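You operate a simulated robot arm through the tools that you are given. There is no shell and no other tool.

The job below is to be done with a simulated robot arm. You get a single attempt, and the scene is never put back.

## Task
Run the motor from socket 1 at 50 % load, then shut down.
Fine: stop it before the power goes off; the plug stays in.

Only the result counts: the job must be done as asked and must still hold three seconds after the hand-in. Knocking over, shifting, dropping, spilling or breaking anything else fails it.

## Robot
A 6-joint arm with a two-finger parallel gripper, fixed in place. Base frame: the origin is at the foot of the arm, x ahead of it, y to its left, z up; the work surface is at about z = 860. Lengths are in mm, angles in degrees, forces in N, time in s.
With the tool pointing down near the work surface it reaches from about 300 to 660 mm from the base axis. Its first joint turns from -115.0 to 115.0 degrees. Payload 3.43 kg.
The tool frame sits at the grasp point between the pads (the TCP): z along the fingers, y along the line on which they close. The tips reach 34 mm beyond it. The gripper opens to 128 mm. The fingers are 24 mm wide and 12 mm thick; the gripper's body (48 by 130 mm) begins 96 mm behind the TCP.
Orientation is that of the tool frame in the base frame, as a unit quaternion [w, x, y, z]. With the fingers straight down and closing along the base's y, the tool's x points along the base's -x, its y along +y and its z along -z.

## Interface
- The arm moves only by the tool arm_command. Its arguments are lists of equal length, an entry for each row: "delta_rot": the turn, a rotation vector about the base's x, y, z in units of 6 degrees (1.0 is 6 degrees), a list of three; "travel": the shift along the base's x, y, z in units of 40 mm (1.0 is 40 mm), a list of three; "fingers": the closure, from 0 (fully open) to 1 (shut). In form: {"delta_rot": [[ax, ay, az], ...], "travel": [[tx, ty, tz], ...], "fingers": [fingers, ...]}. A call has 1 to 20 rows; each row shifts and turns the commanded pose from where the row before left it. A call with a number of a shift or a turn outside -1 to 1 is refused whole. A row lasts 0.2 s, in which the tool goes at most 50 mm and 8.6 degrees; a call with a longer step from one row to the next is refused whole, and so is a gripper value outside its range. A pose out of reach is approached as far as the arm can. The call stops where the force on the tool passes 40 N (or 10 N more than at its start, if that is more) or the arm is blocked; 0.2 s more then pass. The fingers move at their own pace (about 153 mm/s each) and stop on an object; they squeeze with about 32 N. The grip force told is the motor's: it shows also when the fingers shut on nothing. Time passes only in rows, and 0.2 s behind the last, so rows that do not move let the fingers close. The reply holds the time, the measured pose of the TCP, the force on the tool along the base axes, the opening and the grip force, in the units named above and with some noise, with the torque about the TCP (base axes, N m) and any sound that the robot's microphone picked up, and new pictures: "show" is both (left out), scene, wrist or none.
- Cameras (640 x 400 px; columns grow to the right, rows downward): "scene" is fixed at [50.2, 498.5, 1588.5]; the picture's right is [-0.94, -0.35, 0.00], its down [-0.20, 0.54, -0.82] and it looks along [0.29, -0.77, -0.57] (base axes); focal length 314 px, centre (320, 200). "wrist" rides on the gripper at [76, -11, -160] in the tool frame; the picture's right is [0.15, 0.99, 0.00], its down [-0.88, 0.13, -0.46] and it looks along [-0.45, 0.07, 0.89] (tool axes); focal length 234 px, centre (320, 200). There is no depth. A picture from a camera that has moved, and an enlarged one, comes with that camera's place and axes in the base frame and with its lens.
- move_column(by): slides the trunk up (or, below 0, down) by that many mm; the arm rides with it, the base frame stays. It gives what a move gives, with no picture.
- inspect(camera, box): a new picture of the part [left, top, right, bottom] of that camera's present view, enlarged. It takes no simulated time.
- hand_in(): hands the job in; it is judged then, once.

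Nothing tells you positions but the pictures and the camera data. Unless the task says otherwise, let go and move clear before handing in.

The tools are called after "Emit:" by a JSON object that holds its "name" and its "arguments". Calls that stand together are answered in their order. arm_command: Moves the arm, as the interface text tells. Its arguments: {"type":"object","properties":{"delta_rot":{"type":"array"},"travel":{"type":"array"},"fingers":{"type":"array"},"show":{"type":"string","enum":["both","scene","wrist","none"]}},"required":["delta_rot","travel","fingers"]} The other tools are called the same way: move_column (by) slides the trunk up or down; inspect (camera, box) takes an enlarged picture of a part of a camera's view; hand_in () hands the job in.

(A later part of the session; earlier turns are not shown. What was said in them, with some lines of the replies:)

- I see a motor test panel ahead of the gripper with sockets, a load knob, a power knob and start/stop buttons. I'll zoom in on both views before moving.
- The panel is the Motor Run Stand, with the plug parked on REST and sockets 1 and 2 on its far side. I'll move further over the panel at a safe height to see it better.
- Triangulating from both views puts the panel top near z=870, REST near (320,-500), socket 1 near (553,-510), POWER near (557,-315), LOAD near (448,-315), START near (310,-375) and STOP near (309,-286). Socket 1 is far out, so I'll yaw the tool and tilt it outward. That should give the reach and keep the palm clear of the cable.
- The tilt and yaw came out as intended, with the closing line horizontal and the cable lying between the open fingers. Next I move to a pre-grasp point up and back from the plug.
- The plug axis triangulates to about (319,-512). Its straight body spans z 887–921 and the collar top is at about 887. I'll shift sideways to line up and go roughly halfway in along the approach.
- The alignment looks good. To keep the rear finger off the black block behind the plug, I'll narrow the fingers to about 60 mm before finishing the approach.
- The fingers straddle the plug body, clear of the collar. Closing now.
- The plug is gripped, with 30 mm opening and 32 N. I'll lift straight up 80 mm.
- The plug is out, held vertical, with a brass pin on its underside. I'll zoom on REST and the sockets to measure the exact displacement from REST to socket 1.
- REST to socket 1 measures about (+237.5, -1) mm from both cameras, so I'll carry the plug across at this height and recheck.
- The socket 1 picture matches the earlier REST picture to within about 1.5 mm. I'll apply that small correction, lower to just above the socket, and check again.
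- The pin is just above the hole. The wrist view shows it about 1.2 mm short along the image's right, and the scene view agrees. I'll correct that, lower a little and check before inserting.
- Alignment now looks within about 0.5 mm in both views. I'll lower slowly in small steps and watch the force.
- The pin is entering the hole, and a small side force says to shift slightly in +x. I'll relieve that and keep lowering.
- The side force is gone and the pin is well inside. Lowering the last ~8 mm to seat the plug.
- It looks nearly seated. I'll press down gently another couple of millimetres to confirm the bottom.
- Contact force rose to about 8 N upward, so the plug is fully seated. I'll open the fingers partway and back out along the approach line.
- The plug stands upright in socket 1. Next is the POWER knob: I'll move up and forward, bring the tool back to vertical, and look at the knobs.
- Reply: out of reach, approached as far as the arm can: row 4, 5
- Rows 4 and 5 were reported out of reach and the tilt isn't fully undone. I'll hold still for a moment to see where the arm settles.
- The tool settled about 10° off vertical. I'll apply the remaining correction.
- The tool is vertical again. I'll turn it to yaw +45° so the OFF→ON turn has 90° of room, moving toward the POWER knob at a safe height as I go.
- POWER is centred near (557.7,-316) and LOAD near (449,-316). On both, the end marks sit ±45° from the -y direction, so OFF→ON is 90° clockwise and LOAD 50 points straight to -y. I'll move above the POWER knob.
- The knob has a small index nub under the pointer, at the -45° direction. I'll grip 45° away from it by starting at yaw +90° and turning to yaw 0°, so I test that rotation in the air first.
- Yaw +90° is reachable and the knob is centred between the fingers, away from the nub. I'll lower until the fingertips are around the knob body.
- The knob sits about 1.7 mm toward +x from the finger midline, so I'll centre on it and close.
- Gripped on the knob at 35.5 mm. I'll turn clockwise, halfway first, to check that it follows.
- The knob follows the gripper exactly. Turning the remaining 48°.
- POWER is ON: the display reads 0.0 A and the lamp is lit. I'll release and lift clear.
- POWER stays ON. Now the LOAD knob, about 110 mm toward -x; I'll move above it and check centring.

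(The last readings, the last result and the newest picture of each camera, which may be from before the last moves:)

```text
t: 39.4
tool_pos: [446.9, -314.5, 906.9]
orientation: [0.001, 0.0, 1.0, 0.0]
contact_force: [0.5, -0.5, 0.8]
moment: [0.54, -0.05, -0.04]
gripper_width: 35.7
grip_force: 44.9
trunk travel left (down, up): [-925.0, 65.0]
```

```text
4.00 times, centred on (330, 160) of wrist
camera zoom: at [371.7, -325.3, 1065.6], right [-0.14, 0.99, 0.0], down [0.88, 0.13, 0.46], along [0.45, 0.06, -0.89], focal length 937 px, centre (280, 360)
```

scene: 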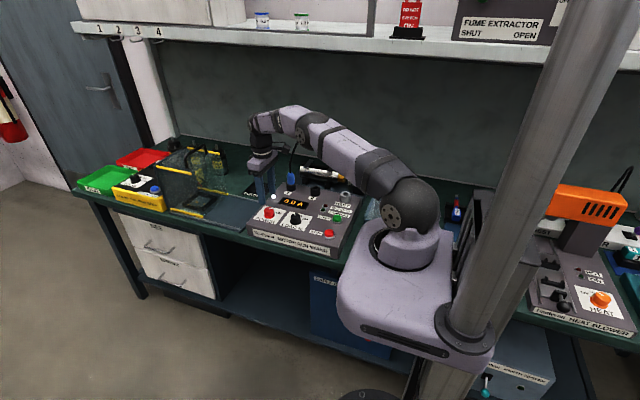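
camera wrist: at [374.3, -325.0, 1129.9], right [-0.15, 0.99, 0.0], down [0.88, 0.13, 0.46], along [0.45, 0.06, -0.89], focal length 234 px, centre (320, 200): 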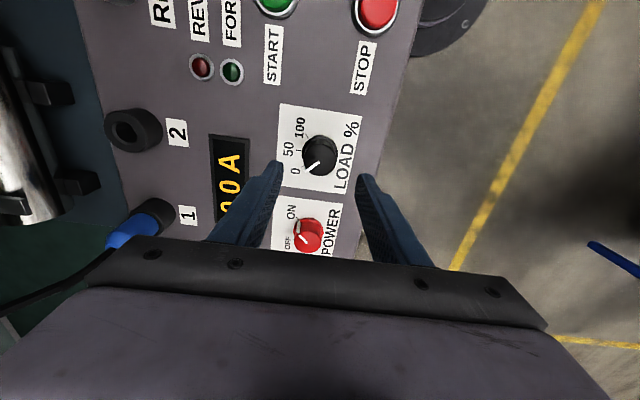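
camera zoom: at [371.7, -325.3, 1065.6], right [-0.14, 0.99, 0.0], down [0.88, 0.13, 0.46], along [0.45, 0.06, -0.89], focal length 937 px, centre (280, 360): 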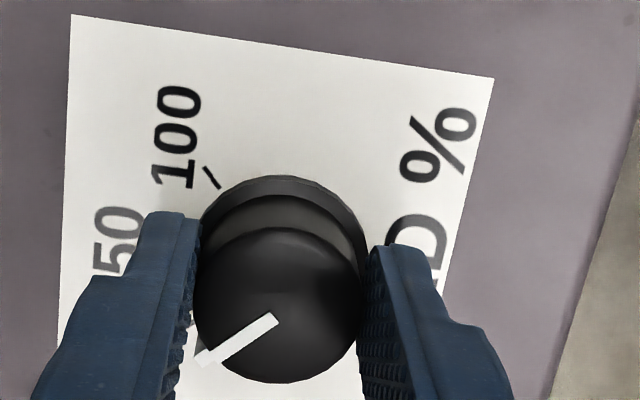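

Gripped on LOAD. Turning 45° clockwise toward the 50 mark.

Emit:
{"name": "arm_command", "arguments": {"delta_rot": [[0, 0, -1], [0, 0, -1], [0, 0, -1], [0, 0, -1], [0, 0, -1], [0, 0, -1], [0, 0, -1], [0, 0, -0.5], [0, 0, 0], [0, 0, 0]], "travel": [[0, 0, 0], [0, 0, 0], [0, 0, 0], [0, 0, 0], [0, 0, 0], [0, 0, 0], [0, 0, 0], [0, 0, 0], [0, 0, 0], [0, 0, 0]], "fingers": [1, 1, 1, 1, 1, 1, 1, 1, 1, 1], "show": "wrist"}}

Emit:
{"name": "inspect", "arguments": {"camera": "wrist", "box": [250, 110, 410, 210]}}

Emit:
{"name": "inspect", "arguments": {"camera": "scene", "box": [256, 190, 336, 240]}}

```text
t: 41.6
tool_pos: [447.6, -312.9, 906.7]
orientation: [0.0, 0.383, 0.924, -0.001]
contact_force: [6.5, 16.6, 1.6]
moment: [0.45, -1.0, 0.04]
gripper_width: 35.5
grip_force: 45.0
trunk travel left (down, up): [-925.0, 65.0]
camera wrist: at [387.4, -266.1, 1065.7], right [0.6, 0.8, 0.0], down [0.71, -0.53, 0.46], along [0.36, -0.28, -0.89], focal length 234 px, centre (320, 200)
```

wrist: 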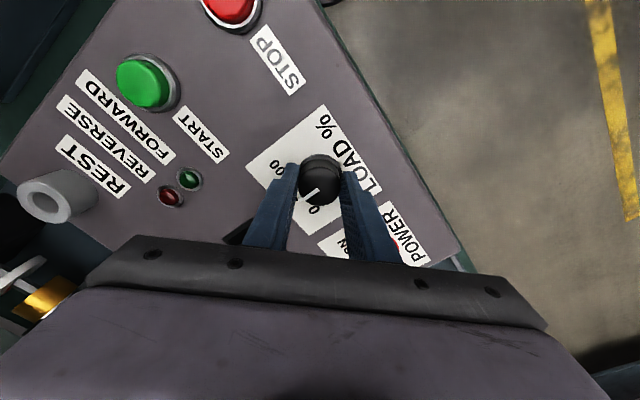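

```text
4.00 times, centred on (330, 160) of wrist
camera zoom: at [387.4, -266.1, 1065.7], right [0.6, 0.8, 0.0], down [0.71, -0.53, 0.46], along [0.36, -0.28, -0.89], focal length 937 px, centre (280, 360)
```

zoom: 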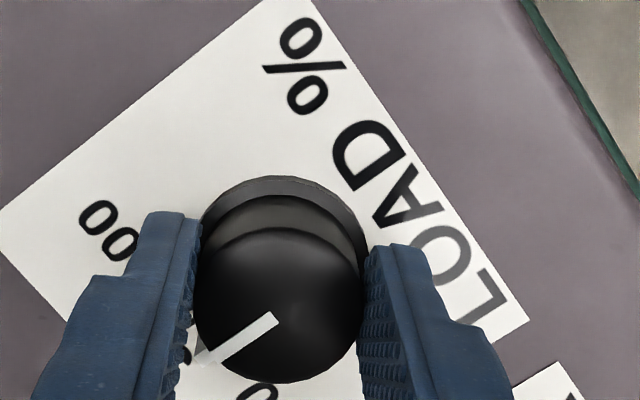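

```text
8.00 times, centred on (296, 215) of scene
camera zoom: at [50.2, 498.5, 1588.5], right [-0.94, -0.35, 0.0], down [-0.2, 0.54, -0.82], along [0.29, -0.77, -0.57], focal length 2512 px, centre (512, 80)
```

zoom: 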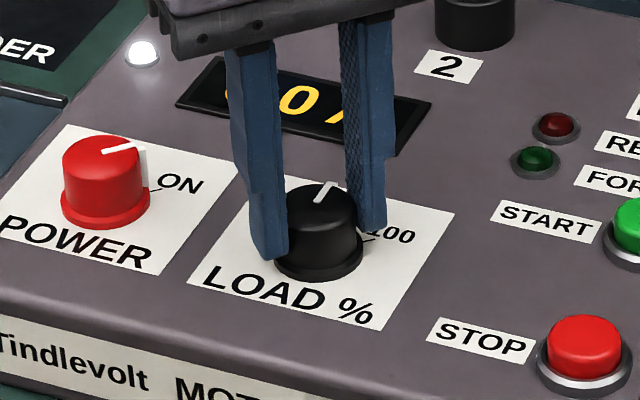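

The pointer turned with the grip. I'll relieve the small side load, release and lift to check the setting.

Emit:
{"name": "arm_command", "arguments": {"delta_rot": [[0, 0, 0], [0, 0, 0], [0, 0, 0], [0, 0, 0], [0, 0, 0], [0, 0, 0], [0, 0, 0]], "travel": [[0.02, 0.05, 0], [0, 0, 0], [0, 0, 0], [0, 0, 0.4], [0, 0, 0.6], [0, 0, 0.6], [0, 0, 0]], "fingers": [1, 0.7, 0.5, 0.5, 0.5, 0.5, 0.5], "show": "wrist"}}

Emit:
{"name": "inspect", "arguments": {"camera": "wrist", "box": [270, 110, 370, 190]}}

Emit:
{"name": "inspect", "arguments": {"camera": "scene", "box": [256, 190, 336, 240]}}

```text
t: 43.2
tool_pos: [448.2, -315.5, 970.6]
orientation: [0.001, 0.384, 0.923, -0.001]
contact_force: [0.1, -0.3, -0.3]
moment: [0.0, -0.01, 0.0]
gripper_width: 63.9
grip_force: 0.2
trunk travel left (down, up): [-925.0, 65.0]
camera wrist: at [387.1, -268.4, 1130.0], right [0.6, 0.8, 0.0], down [0.71, -0.53, 0.46], along [0.36, -0.27, -0.89], focal length 234 px, centre (320, 200)
```

wrist: 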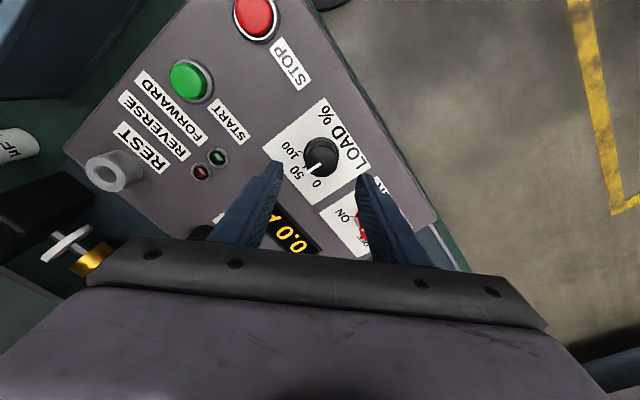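

```text
5.00 times, centred on (320, 150) of wrist
camera zoom: at [387.1, -268.4, 1130.0], right [0.6, 0.8, 0.0], down [0.71, -0.53, 0.46], along [0.36, -0.27, -0.89], focal length 1171 px, centre (320, 450)
```

zoom: 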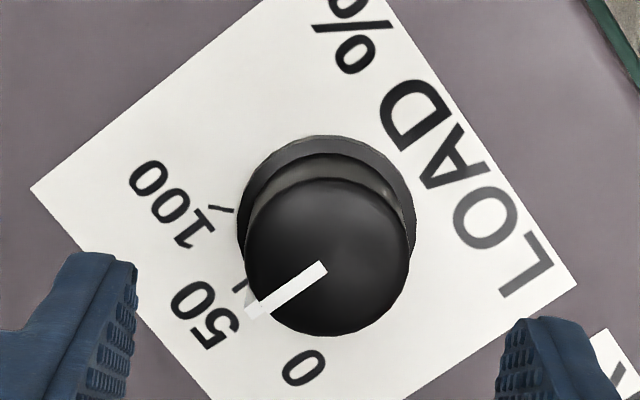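

```text
8.00 times, centred on (296, 215) of scene
camera zoom: at [50.2, 498.5, 1588.5], right [-0.94, -0.35, 0.0], down [-0.2, 0.54, -0.82], along [0.29, -0.77, -0.57], focal length 2512 px, centre (512, 80)
```

zoom: 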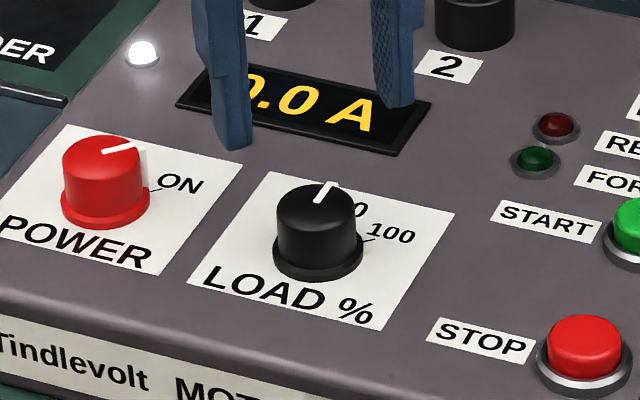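

The pointer measures within about 1° of the 50 mark and the display reads 0.0 A. Next I locate START and STOP precisely.

Emit:
{"name": "inspect", "arguments": {"camera": "wrist", "box": [150, 0, 310, 110]}}

Emit:
{"name": "inspect", "arguments": {"camera": "scene", "box": [300, 190, 380, 250]}}

```text
3.64 times, centred on (230, 55) of wrist
camera zoom: at [387.1, -268.4, 1130.0], right [0.6, 0.8, 0.0], down [0.71, -0.53, 0.46], along [0.36, -0.27, -0.89], focal length 852 px, centre (647, 727)
```

zoom: 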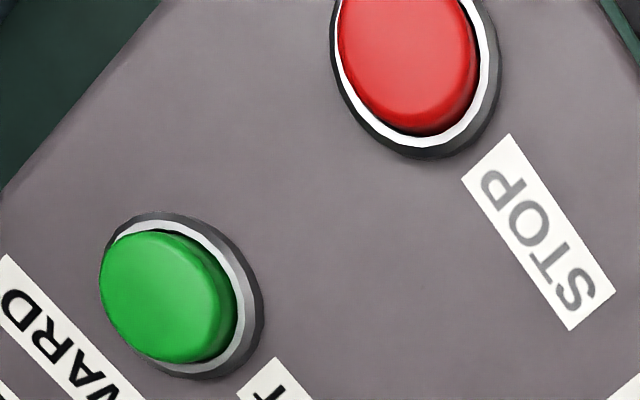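

```text
6.67 times, centred on (340, 220) of scene
camera zoom: at [50.2, 498.5, 1588.5], right [-0.94, -0.35, 0.0], down [-0.2, 0.54, -0.82], along [0.29, -0.77, -0.57], focal length 2093 px, centre (187, 67)
```

zoom: 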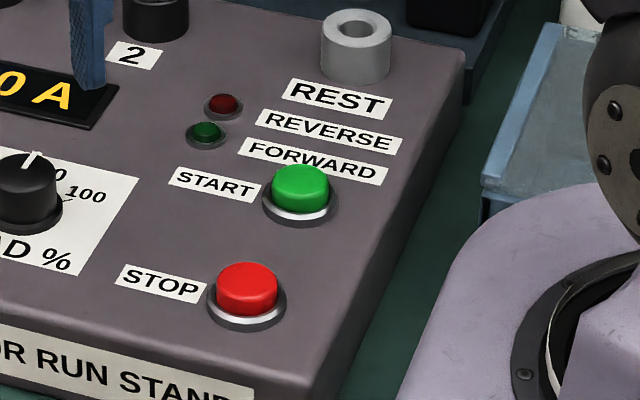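

START is about (310.5,-373.5) and STOP about (311,-285), both with tops near z=880. I'll close the fingers and hover over START.

Emit:
{"name": "arm_command", "arguments": {"delta_rot": [[0, 0, 0], [0, 0, 0], [0, 0, 0], [0, 0, 0], [0, 0, 0], [0, 0, 0]], "travel": [[-0.86, -0.366, 0.1], [-0.86, -0.366, 0.1], [-0.86, -0.366, 0.1], [-0.86, -0.366, 0], [0, 0, -0.8], [0, 0, 0]], "fingers": [1, 1, 1, 1, 1, 1]}}

Emit:
{"name": "inspect", "arguments": {"camera": "wrist", "box": [240, 90, 400, 210]}}

Emit:
{"name": "inspect", "arguments": {"camera": "scene", "box": [290, 180, 386, 240]}}

```text
t: 44.6
tool_pos: [309.4, -372.3, 949.4]
orientation: [0.001, 0.383, 0.924, -0.002]
contact_force: [-0.1, 0.2, 0.0]
moment: [-0.01, -0.03, -0.01]
gripper_width: 0.0
grip_force: 32.3
trunk travel left (down, up): [-925.0, 65.0]
camera wrist: at [248.1, -324.9, 1109.7], right [0.6, 0.8, 0.0], down [0.71, -0.53, 0.46], along [0.37, -0.28, -0.89], focal length 234 px, centre (320, 200)
```

scene: 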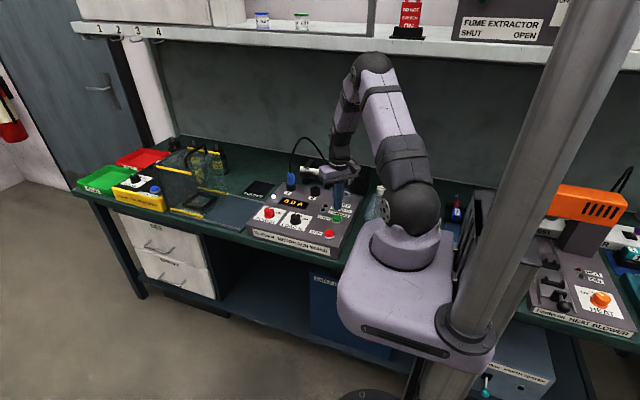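
wrist: 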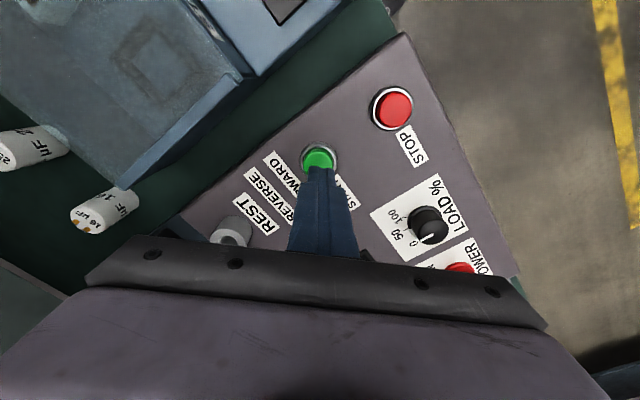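

```text
3.33 times, centred on (320, 150) of wrist
camera zoom: at [248.1, -324.9, 1109.7], right [0.6, 0.8, 0.0], down [0.71, -0.53, 0.46], along [0.37, -0.28, -0.89], focal length 781 px, centre (320, 367)
```

zoom: 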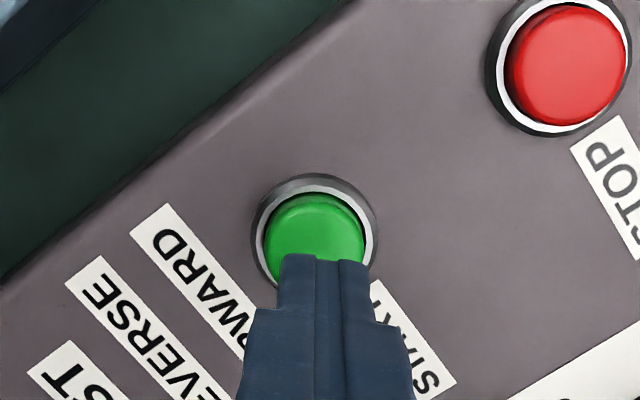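

```text
6.67 times, centred on (338, 210) of scene
camera zoom: at [50.2, 498.5, 1588.5], right [-0.94, -0.35, 0.0], down [-0.2, 0.54, -0.82], along [0.29, -0.77, -0.57], focal length 2093 px, centre (200, 133)
```

zoom: 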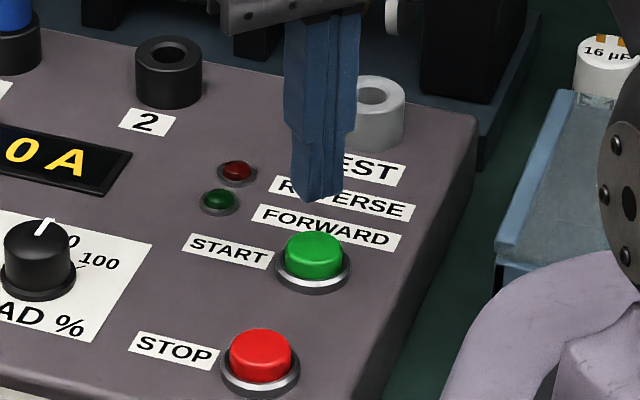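

The closed tips are over START. I'll press down to just past contact and check.

Emit:
{"name": "arm_command", "arguments": {"delta_rot": [[0, 0, 0], [0, 0, 0], [0, 0, 0], [0, 0, 0]], "travel": [[-0.02, 0.01, -0.75], [0, 0, -0.1], [0, 0, -0.08], [0, 0, 0]], "fingers": [1, 1, 1, 1], "show": "none"}}

Emit:
{"name": "inspect", "arguments": {"camera": "scene", "box": [270, 160, 382, 240]}}

```text
t: 45.6
tool_pos: [308.3, -372.0, 911.8]
orientation: [0.0, 0.384, 0.923, 0.0]
contact_force: [0.1, 0.1, 0.0]
moment: [0.01, 0.0, -0.02]
gripper_width: 0.0
grip_force: 32.3
trunk travel left (down, up): [-925.0, 65.0]
```

```text
5.00 times, centred on (326, 200) of scene
camera zoom: at [50.2, 498.5, 1588.5], right [-0.94, -0.35, 0.0], down [-0.2, 0.54, -0.82], along [0.29, -0.77, -0.57], focal length 1570 px, centre (290, 200)
```

zoom: 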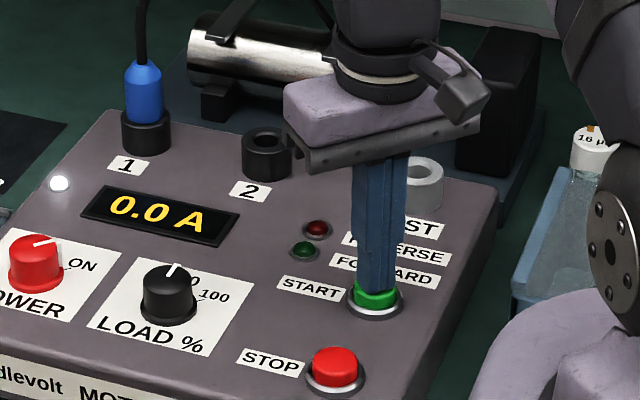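

No contact yet at tip height 878. I'll press a few more millimetres.

Emit:
{"name": "arm_command", "arguments": {"delta_rot": [[0, 0, 0], [0, 0, 0], [0, 0, 0]], "travel": [[0, 0, -0.06], [0, 0, -0.06], [0, 0, 0]], "fingers": [1, 1, 1], "show": "none"}}

Emit:
{"name": "inspect", "arguments": {"camera": "scene", "box": [270, 160, 382, 240]}}

```text
t: 46.4
tool_pos: [310.6, -370.8, 908.6]
orientation: [0.001, 0.383, 0.924, -0.002]
contact_force: [-0.3, -0.1, 2.3]
moment: [0.0, 0.03, 0.02]
gripper_width: 0.0
grip_force: 31.8
trunk travel left (down, up): [-925.0, 65.0]
```

```text
5.00 times, centred on (326, 200) of scene
camera zoom: at [50.2, 498.5, 1588.5], right [-0.94, -0.35, 0.0], down [-0.2, 0.54, -0.82], along [0.29, -0.77, -0.57], focal length 1570 px, centre (290, 200)
```

zoom: 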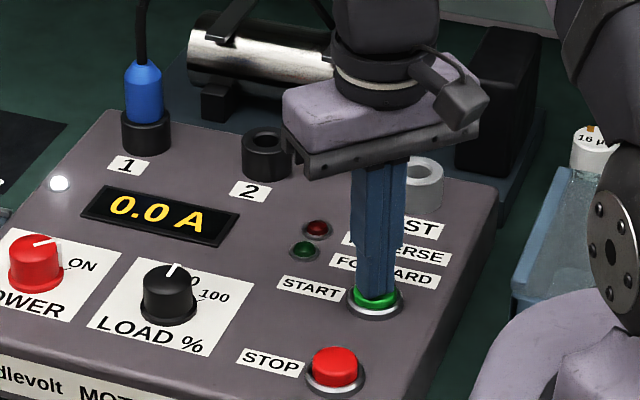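

Emit:
{"name": "arm_command", "arguments": {"delta_rot": [[0, 0, 0], [0, 0, 0], [0, 0, 0]], "travel": [[0, 0, -0.05], [0, 0, -0.05], [0, 0, 0]], "fingers": [1, 1, 1], "show": "none"}}

Emit:
{"name": "inspect", "arguments": {"camera": "scene", "box": [270, 160, 382, 240]}}

```text
t: 47.2
tool_pos: [309.9, -371.6, 903.9]
orientation: [0.001, 0.383, 0.924, -0.002]
contact_force: [0.6, 0.3, 3.3]
moment: [0.01, 0.01, 0.01]
gripper_width: 0.1
grip_force: 32.1
trunk travel left (down, up): [-925.0, 65.0]
heard: click
```

```text
5.00 times, centred on (326, 200) of scene
camera zoom: at [50.2, 498.5, 1588.5], right [-0.94, -0.35, 0.0], down [-0.2, 0.54, -0.82], along [0.29, -0.77, -0.57], focal length 1570 px, centre (290, 200)
```

zoom: 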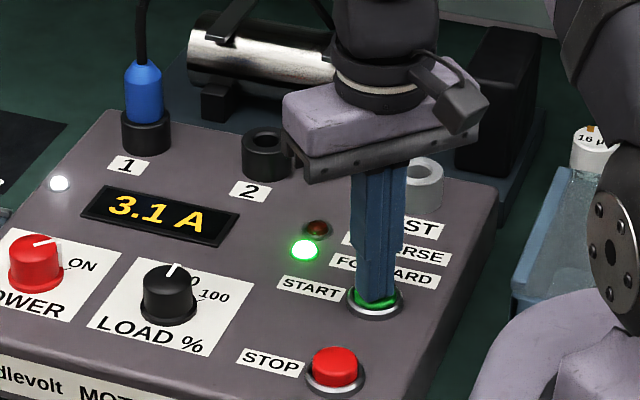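

I heard a click, the FORWARD lamp is lit and the display shows 3.1 A, so the motor is running. I'll lift off START and let it run a few seconds.

Emit:
{"name": "arm_command", "arguments": {"delta_rot": [[0, 0, 0], [0, 0, 0], [0, 0, 0], [0, 0, 0], [0, 0, 0], [0, 0, 0], [0, 0, 0], [0, 0, 0]], "travel": [[0, 0, 0.4], [0, 0, 0.6], [0, 0, 0.4], [0, 0, 0], [0, 0, 0], [0, 0, 0], [0, 0, 0], [0, 0, 0]], "fingers": [1, 1, 1, 1, 1, 1, 1, 1]}}

Emit:
{"name": "inspect", "arguments": {"camera": "scene", "box": [260, 150, 380, 240]}}

```text
t: 49.0
tool_pos: [310.9, -371.8, 959.9]
orientation: [0.0, 0.383, 0.924, -0.001]
contact_force: [-0.2, 0.4, -0.5]
moment: [-0.03, -0.02, 0.03]
gripper_width: 0.0
grip_force: 31.8
trunk travel left (down, up): [-925.0, 65.0]
camera wrist: at [249.0, -324.8, 1119.3], right [0.6, 0.8, 0.0], down [0.71, -0.53, 0.46], along [0.36, -0.27, -0.89], focal length 234 px, centre (320, 200)
```

scene: 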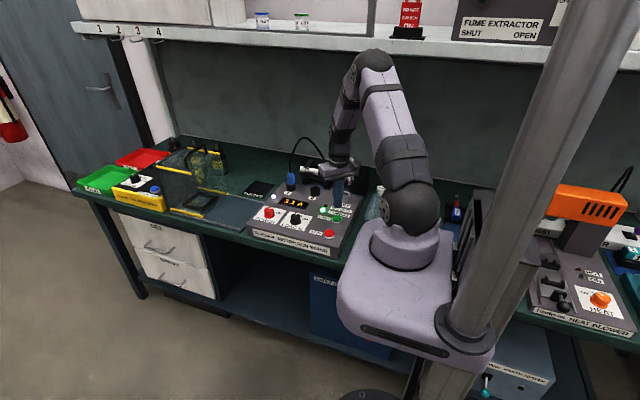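
wrist: 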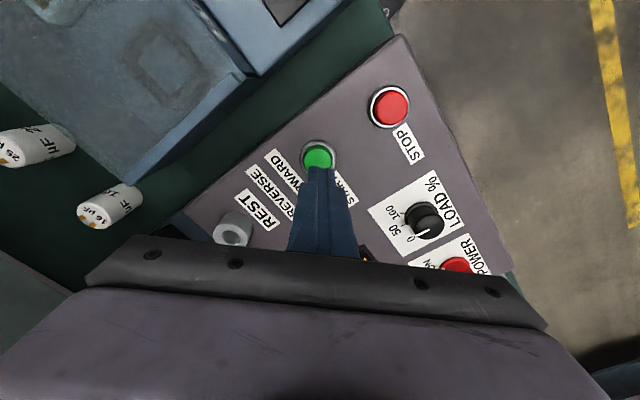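

```text
4.44 times, centred on (320, 195) of scene
camera zoom: at [50.2, 498.5, 1588.5], right [-0.94, -0.35, 0.0], down [-0.2, 0.54, -0.82], along [0.29, -0.77, -0.57], focal length 1395 px, centre (320, 222)
```

zoom: 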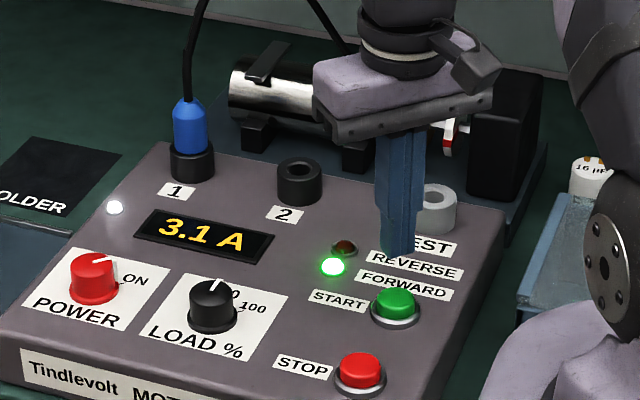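

The motor keeps running at 3.1 A forward. I'll let it run a bit longer while moving over STOP.

Emit:
{"name": "arm_command", "arguments": {"delta_rot": [[0, 0, 0], [0, 0, 0], [0, 0, 0], [0, 0, 0], [0, 0, 0], [0, 0, 0], [0, 0, 0], [0, 0, 0], [0, 0, 0], [0, 0, 0], [0, 0, 0], [0, 0, 0], [0, 0, 0], [0, 0, 0], [0, 0, 0], [0, 0, 0], [0, 0, 0], [0, 0, 0]], "travel": [[0, 0.5, 0], [0, 0.6, 0], [0, 0.6, 0], [0, 0.45, 0], [0, 0, 0], [0, 0, 0], [0, 0, 0], [0, 0, 0], [0, 0, 0], [0, 0, 0], [0, 0, 0], [0, 0, 0], [0, 0, 0], [0, 0, 0], [0, 0, 0], [0, 0, 0], [0, 0, 0], [0, 0, 0]], "fingers": [1, 1, 1, 1, 1, 1, 1, 1, 1, 1, 1, 1, 1, 1, 1, 1, 1, 1]}}

Emit:
{"name": "inspect", "arguments": {"camera": "wrist", "box": [240, 90, 400, 210]}}

Emit:
{"name": "inspect", "arguments": {"camera": "scene", "box": [260, 160, 380, 245]}}

```text
t: 52.8
tool_pos: [310.6, -286.7, 961.1]
orientation: [0.0, 0.383, 0.924, -0.001]
contact_force: [0.9, 0.0, 0.2]
moment: [-0.01, -0.01, 0.01]
gripper_width: 0.0
grip_force: 31.7
trunk travel left (down, up): [-925.0, 65.0]
camera wrist: at [249.7, -239.4, 1120.1], right [0.6, 0.8, 0.0], down [0.71, -0.53, 0.46], along [0.36, -0.27, -0.89], focal length 234 px, centre (320, 200)
```

scene: 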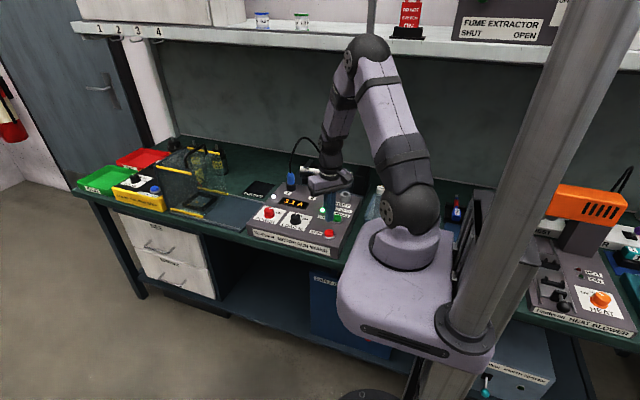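
wrist: 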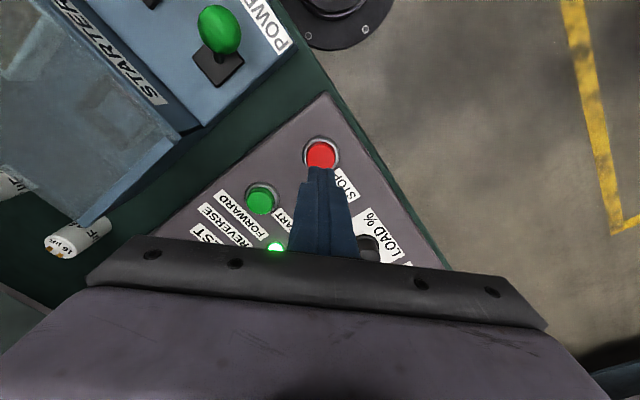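

```text
3.33 times, centred on (320, 150) of wrist
camera zoom: at [249.7, -239.4, 1120.1], right [0.6, 0.8, 0.0], down [0.71, -0.53, 0.46], along [0.36, -0.27, -0.89], focal length 781 px, centre (320, 367)
```

zoom: 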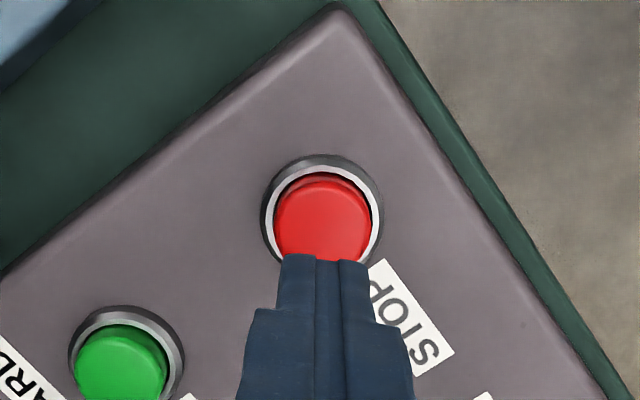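

```text
4.71 times, centred on (320, 202) of scene
camera zoom: at [50.2, 498.5, 1588.5], right [-0.94, -0.35, 0.0], down [-0.2, 0.54, -0.82], along [0.29, -0.77, -0.57], focal length 1478 px, centre (320, 188)
```

zoom: 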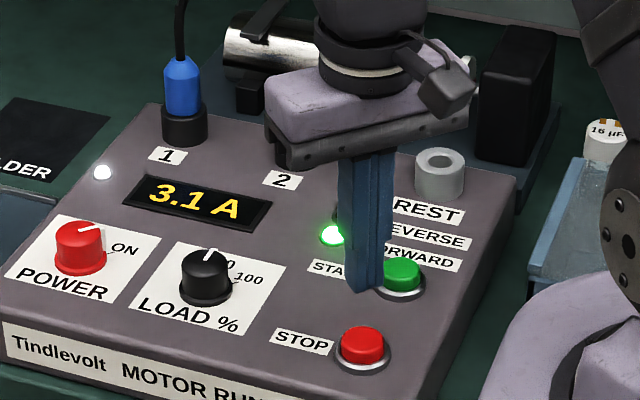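

Still 3.1 A after about 6 s of running. I'll nudge to centre on STOP and press it.

Emit:
{"name": "arm_command", "arguments": {"delta_rot": [[0, 0, 0], [0, 0, 0], [0, 0, 0], [0, 0, 0], [0, 0, 0], [0, 0, 0]], "travel": [[-0.03, 0.08, -0.6], [0, 0, -0.6], [0, 0, -0.1], [0, 0, -0.08], [0, 0, -0.06], [0, 0, 0]], "fingers": [1, 1, 1, 1, 1, 1], "show": "none"}}

Emit:
{"name": "inspect", "arguments": {"camera": "scene", "box": [260, 160, 380, 245]}}

```text
t: 54.2
tool_pos: [309.1, -282.5, 902.2]
orientation: [0.001, 0.384, 0.923, -0.001]
contact_force: [0.8, -1.4, 7.3]
moment: [0.0, -0.04, -0.03]
gripper_width: 0.2
grip_force: 31.8
trunk travel left (down, up): [-925.0, 65.0]
heard: click
```

```text
4.71 times, centred on (320, 202) of scene
camera zoom: at [50.2, 498.5, 1588.5], right [-0.94, -0.35, 0.0], down [-0.2, 0.54, -0.82], along [0.29, -0.77, -0.57], focal length 1478 px, centre (320, 188)
```

zoom: 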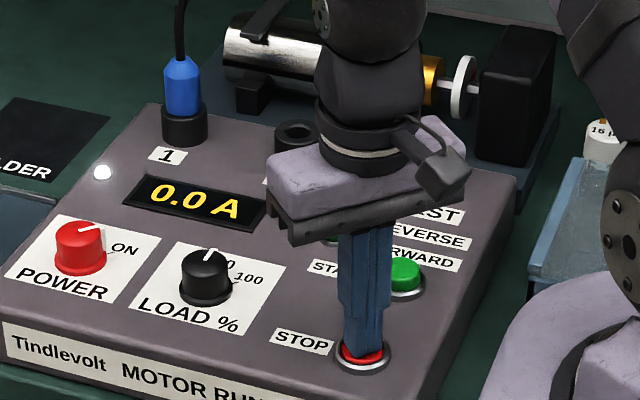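

STOP clicked and the display is back to 0.0 A with the motor stopped. I'll lift, turn the tool to yaw 0° and go back over the POWER knob to switch it off.

Emit:
{"name": "arm_command", "arguments": {"delta_rot": [[0, 0, 0], [0, 0, 0], [0, 0, 1], [0, 0, 1], [0, 0, 1], [0, 0, 1], [0, 0, 1], [0, 0, 1], [0, 0, 1], [0, 0, 0.5], [0, 0, 0]], "travel": [[0, 0, 0.8], [0, 0, 0.9], [0.78, -0.108, 0], [0.78, -0.108, 0], [0.78, -0.108, 0], [0.78, -0.108, 0], [0.78, -0.108, 0], [0.78, -0.108, 0], [0.78, -0.108, 0], [0.78, -0.108, 0], [0, 0, 0]], "fingers": [1, 1, 0.8, 0.5, 0.5, 0.5, 0.5, 0.5, 0.5, 0.5, 0.5]}}

Emit:
{"name": "inspect", "arguments": {"camera": "wrist", "box": [250, 100, 410, 200]}}

Emit:
{"name": "inspect", "arguments": {"camera": "scene", "box": [240, 160, 380, 250]}}

```text
t: 56.6
tool_pos: [559.4, -314.3, 971.3]
orientation: [0.0, 0.0, 1.0, -0.001]
contact_force: [-0.1, -0.2, -1.1]
moment: [0.02, -0.01, 0.01]
gripper_width: 64.0
grip_force: 0.0
trunk travel left (down, up): [-925.0, 65.0]
camera wrist: at [482.9, -325.9, 1130.1], right [-0.15, 0.99, 0.0], down [0.88, 0.13, 0.46], along [0.45, 0.07, -0.89], focal length 234 px, centre (320, 200)
```

scene: 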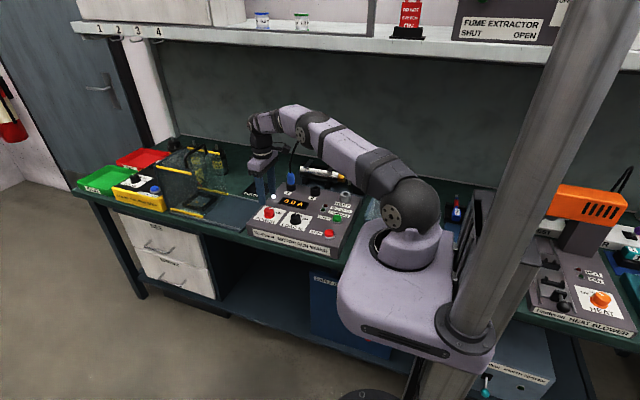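
wrist: 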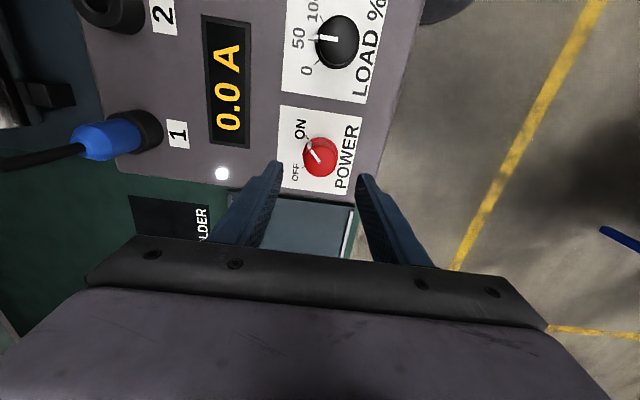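

```text
4.00 times, centred on (330, 150) of wrist
camera zoom: at [482.9, -325.9, 1130.1], right [-0.15, 0.99, 0.0], down [0.88, 0.13, 0.46], along [0.45, 0.07, -0.89], focal length 937 px, centre (280, 400)
```

zoom: 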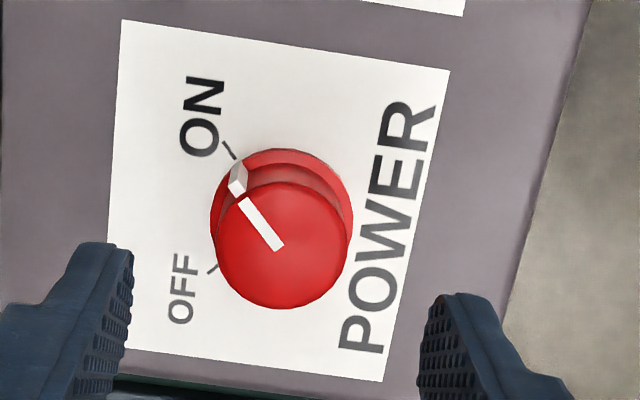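

```text
4.44 times, centred on (310, 205) of scene
camera zoom: at [50.2, 498.5, 1588.5], right [-0.94, -0.35, 0.0], down [-0.2, 0.54, -0.82], along [0.29, -0.77, -0.57], focal length 1395 px, centre (364, 178)
```

zoom: 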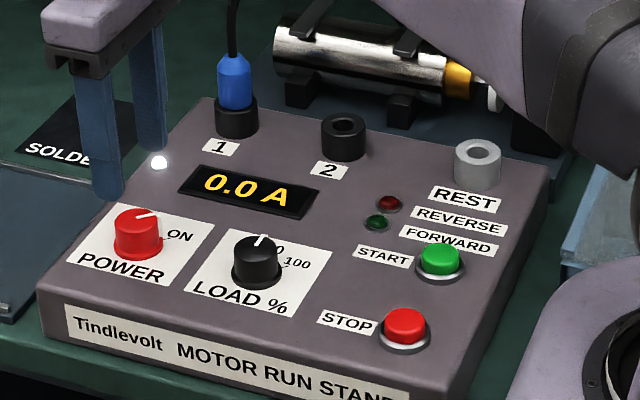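

The motor is stopped with no lamps lit, and the POWER knob is lined up as LOAD was. I'll lower, centre and grip it.

Emit:
{"name": "arm_command", "arguments": {"delta_rot": [[0, 0, 0], [0, 0, 0], [0, 0, 0], [0, 0, 0]], "travel": [[-0.035, 0.022, -0.7], [0, 0, -0.6], [0, 0, -0.3], [0, 0, 0]], "fingers": [0.5, 0.5, 0.5, 0.5], "show": "none"}}

Emit:
{"name": "inspect", "arguments": {"camera": "wrist", "box": [250, 110, 410, 210]}}

```text
t: 57.6
tool_pos: [557.8, -318.0, 907.0]
orientation: [0.001, 0.001, 1.0, -0.002]
contact_force: [-0.7, -0.4, 1.2]
moment: [-0.02, 0.01, 0.0]
gripper_width: 64.0
grip_force: 0.1
trunk travel left (down, up): [-925.0, 65.0]
```

```text
4.00 times, centred on (330, 160) of wrist
camera zoom: at [481.3, -327.2, 1066.8], right [-0.14, 0.99, 0.0], down [0.88, 0.13, 0.46], along [0.45, 0.06, -0.89], focal length 937 px, centre (280, 360)
```

zoom: 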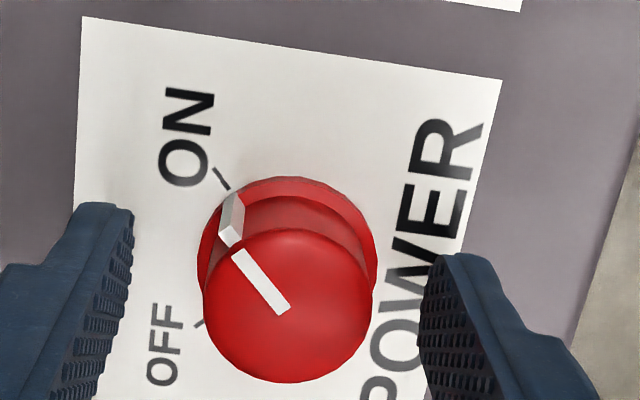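

Emit:
{"name": "arm_command", "arguments": {"delta_rot": [[0, 0, 0], [0, 0, 0], [0, 0, 0], [0, 0, 0]], "travel": [[0, 0.048, 0], [0, 0, 0], [0, 0, 0], [0, 0, 0]], "fingers": [0.5, 0.7, 1, 1], "show": "none"}}

Emit:
{"name": "inspect", "arguments": {"camera": "wrist", "box": [250, 110, 410, 210]}}

```text
t: 58.6
tool_pos: [556.7, -314.8, 906.5]
orientation: [0.001, 0.0, 1.0, -0.001]
contact_force: [0.1, -2.8, -0.5]
moment: [0.23, -0.15, -0.02]
gripper_width: 35.5
grip_force: 44.9
trunk travel left (down, up): [-925.0, 65.0]
```

```text
4.00 times, centred on (330, 160) of wrist
camera zoom: at [481.2, -325.2, 1066.2], right [-0.14, 0.99, 0.0], down [0.88, 0.13, 0.46], along [0.45, 0.06, -0.89], focal length 937 px, centre (280, 360)
```

zoom: 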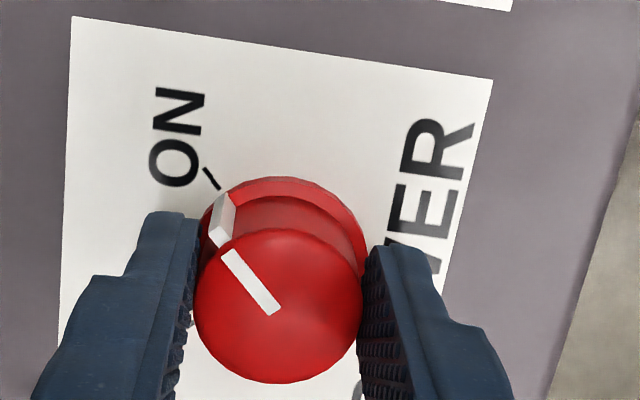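

Gripped well at 35.5 mm. Turning 90° counter-clockwise back to OFF.

Emit:
{"name": "arm_command", "arguments": {"delta_rot": [[0, 0, 1], [0, 0, 1], [0, 0, 1], [0, 0, 1], [0, 0, 1], [0, 0, 1], [0, 0, 1], [0, 0, 1], [0, 0, 1], [0, 0, 1], [0, 0, 1], [0, 0, 1], [0, 0, 1], [0, 0, 1], [0, 0, 1], [0, 0, 0]], "travel": [[0, 0, 0], [0, 0, 0], [0, 0, 0], [0, 0, 0], [0, 0, 0], [0, 0, 0], [0, 0, 0], [0, 0, 0], [0, 0, 0], [0, 0, 0], [0, 0, 0], [0, 0, 0], [0, 0, 0], [0, 0, 0], [0, 0, 0], [0, 0, 0]], "fingers": [1, 1, 1, 1, 1, 1, 1, 1, 1, 1, 1, 1, 1, 1, 1, 1], "show": "wrist"}}

Emit:
{"name": "inspect", "arguments": {"camera": "wrist", "box": [250, 110, 410, 210]}}

Emit:
{"name": "inspect", "arguments": {"camera": "scene", "box": [240, 160, 380, 250]}}

```text
t: 62.0
tool_pos: [560.0, -317.0, 907.1]
orientation: [-0.003, 0.707, -0.707, 0.005]
contact_force: [11.7, -21.8, 7.4]
moment: [-0.13, 0.24, -0.33]
gripper_width: 35.8
grip_force: 45.2
trunk travel left (down, up): [-925.0, 65.0]
camera wrist: at [570.0, -392.8, 1066.5], right [-0.99, -0.15, -0.01], down [-0.14, 0.88, 0.45], along [-0.06, 0.45, -0.89], focal length 234 px, centre (320, 200)
```

wrist: 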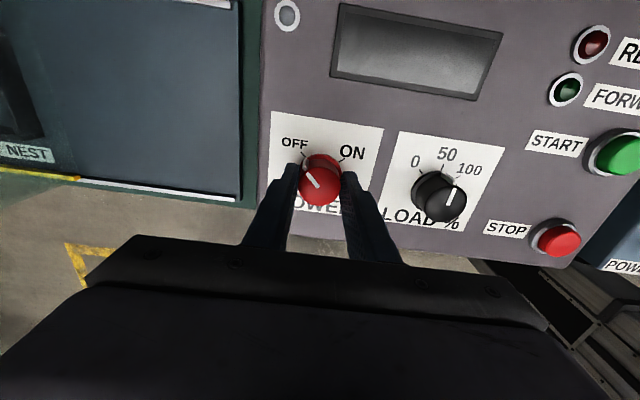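

```text
4.00 times, centred on (330, 160) of wrist
camera zoom: at [570.0, -392.8, 1066.5], right [-0.99, -0.15, -0.01], down [-0.14, 0.88, 0.45], along [-0.06, 0.45, -0.89], focal length 937 px, centre (280, 360)
```

zoom: 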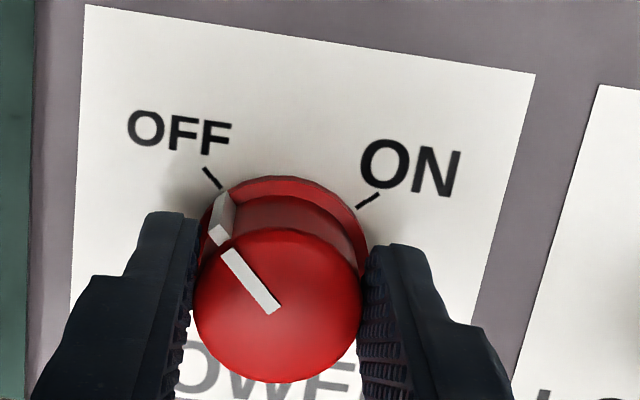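

```text
4.44 times, centred on (310, 205) of scene
camera zoom: at [50.2, 498.5, 1588.5], right [-0.94, -0.35, 0.0], down [-0.2, 0.54, -0.82], along [0.29, -0.77, -0.57], focal length 1395 px, centre (364, 178)
```

zoom: 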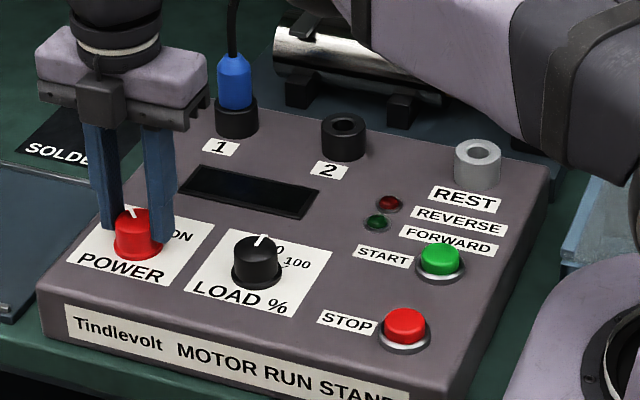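

POWER is OFF: the display and lamp are dark, and the plug is still in socket 1. I'll relieve the side load, release and retreat upward.

Emit:
{"name": "arm_command", "arguments": {"delta_rot": [[0, 0, 0], [0, 0, 0], [0, 0, 0], [0, 0, 0], [0, 0, 0], [0, 0, 0], [0, 0, 0], [0, 0, 0], [0, 0, 0]], "travel": [[0.03, -0.06, 0], [0, 0, 0], [0, 0, 0], [0, 0, 0.4], [0, 0, 0.7], [0, 0, 0.8], [-0.4, 0.1, 0.8], [-0.6, 0.2, 0.8], [0, 0, 0]], "fingers": [1, 0.7, 0.5, 0.5, 0.5, 0.5, 0.5, 0.5, 0.5]}}

Emit:
{"name": "inspect", "arguments": {"camera": "scene", "box": [240, 150, 380, 250]}}

Emit:
{"name": "inspect", "arguments": {"camera": "wrist", "box": [220, 0, 460, 170]}}

```text
t: 64.0
tool_pos: [518.9, -306.4, 1047.3]
orientation: [0.002, -0.706, 0.708, 0.0]
contact_force: [-0.3, -0.9, 0.2]
moment: [-0.02, 0.02, 0.03]
gripper_width: 64.0
grip_force: 0.1
trunk travel left (down, up): [-925.0, 65.0]
camera wrist: at [530.4, -380.7, 1206.1], right [-0.99, -0.14, 0.0], down [-0.13, 0.88, 0.46], along [-0.06, 0.45, -0.89], focal length 234 px, centre (320, 200)
```

scene: 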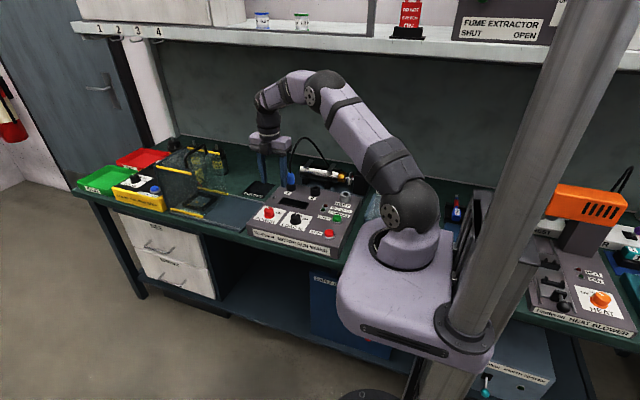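
wrist: 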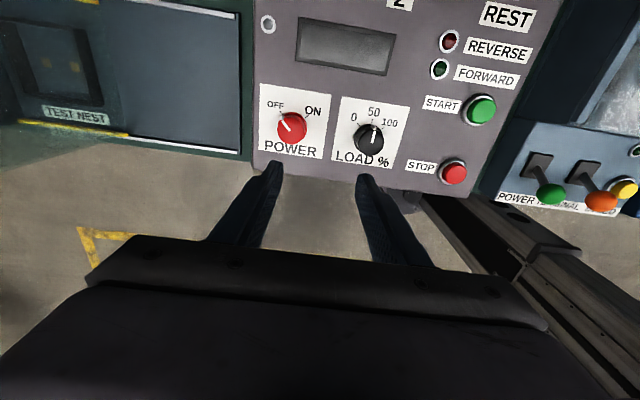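

```text
4.00 times, centred on (310, 200) of scene
camera zoom: at [50.2, 498.5, 1588.5], right [-0.94, -0.35, 0.0], down [-0.2, 0.54, -0.82], along [0.29, -0.77, -0.57], focal length 1256 px, centre (360, 200)
```

zoom: 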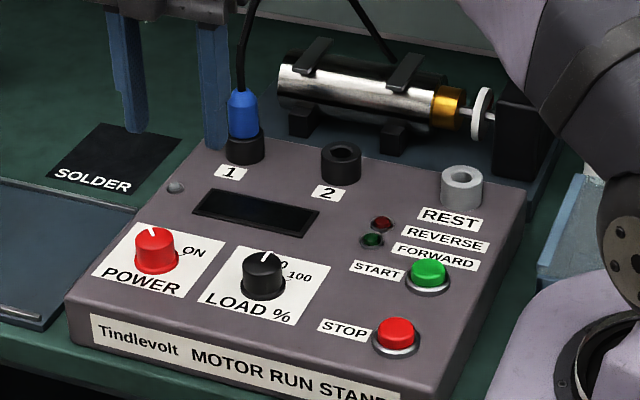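

```text
2.35 times, centred on (340, 85) of wrist
camera zoom: at [530.4, -380.7, 1206.1], right [-0.99, -0.14, 0.0], down [-0.13, 0.88, 0.46], along [-0.06, 0.45, -0.89], focal length 551 px, centre (273, 471)
```

zoom: 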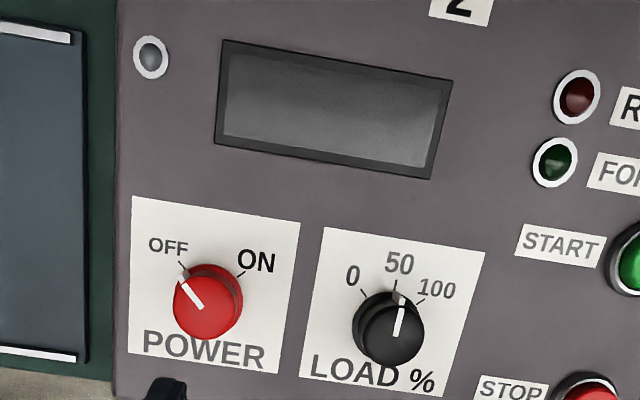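

The panel is dark with POWER at OFF, LOAD still at 50, the motor stopped and the plug seated in socket 1. The gripper is open and clear, so I'm handing in.

Emit:
{"name": "hand_in", "arguments": {}}

```text
The job is handed in.
```

The motor ran from socket 1 at 50 % load, then I stopped it and switched the power off. I've handed the job in; no verdict came back.

- **Plug:** I moved it from REST to socket 1, and it is still seated there.
- **Load:** I set LOAD to 50; the pointer measured within about 1° of the mark. I left it at 50, since you didn't ask for it back at 0.
- **Run:** after START the FORWARD lamp lit and the display held 3.1 A. I let it run for about 6 seconds.
- **Shutdown:** I pressed STOP first, and the display dropped to 0.0 A. Only then did I turn POWER to OFF; the display and power lamp are dark.

The gripper is open and clear of the panel, and I saw nothing else moved or knocked over.
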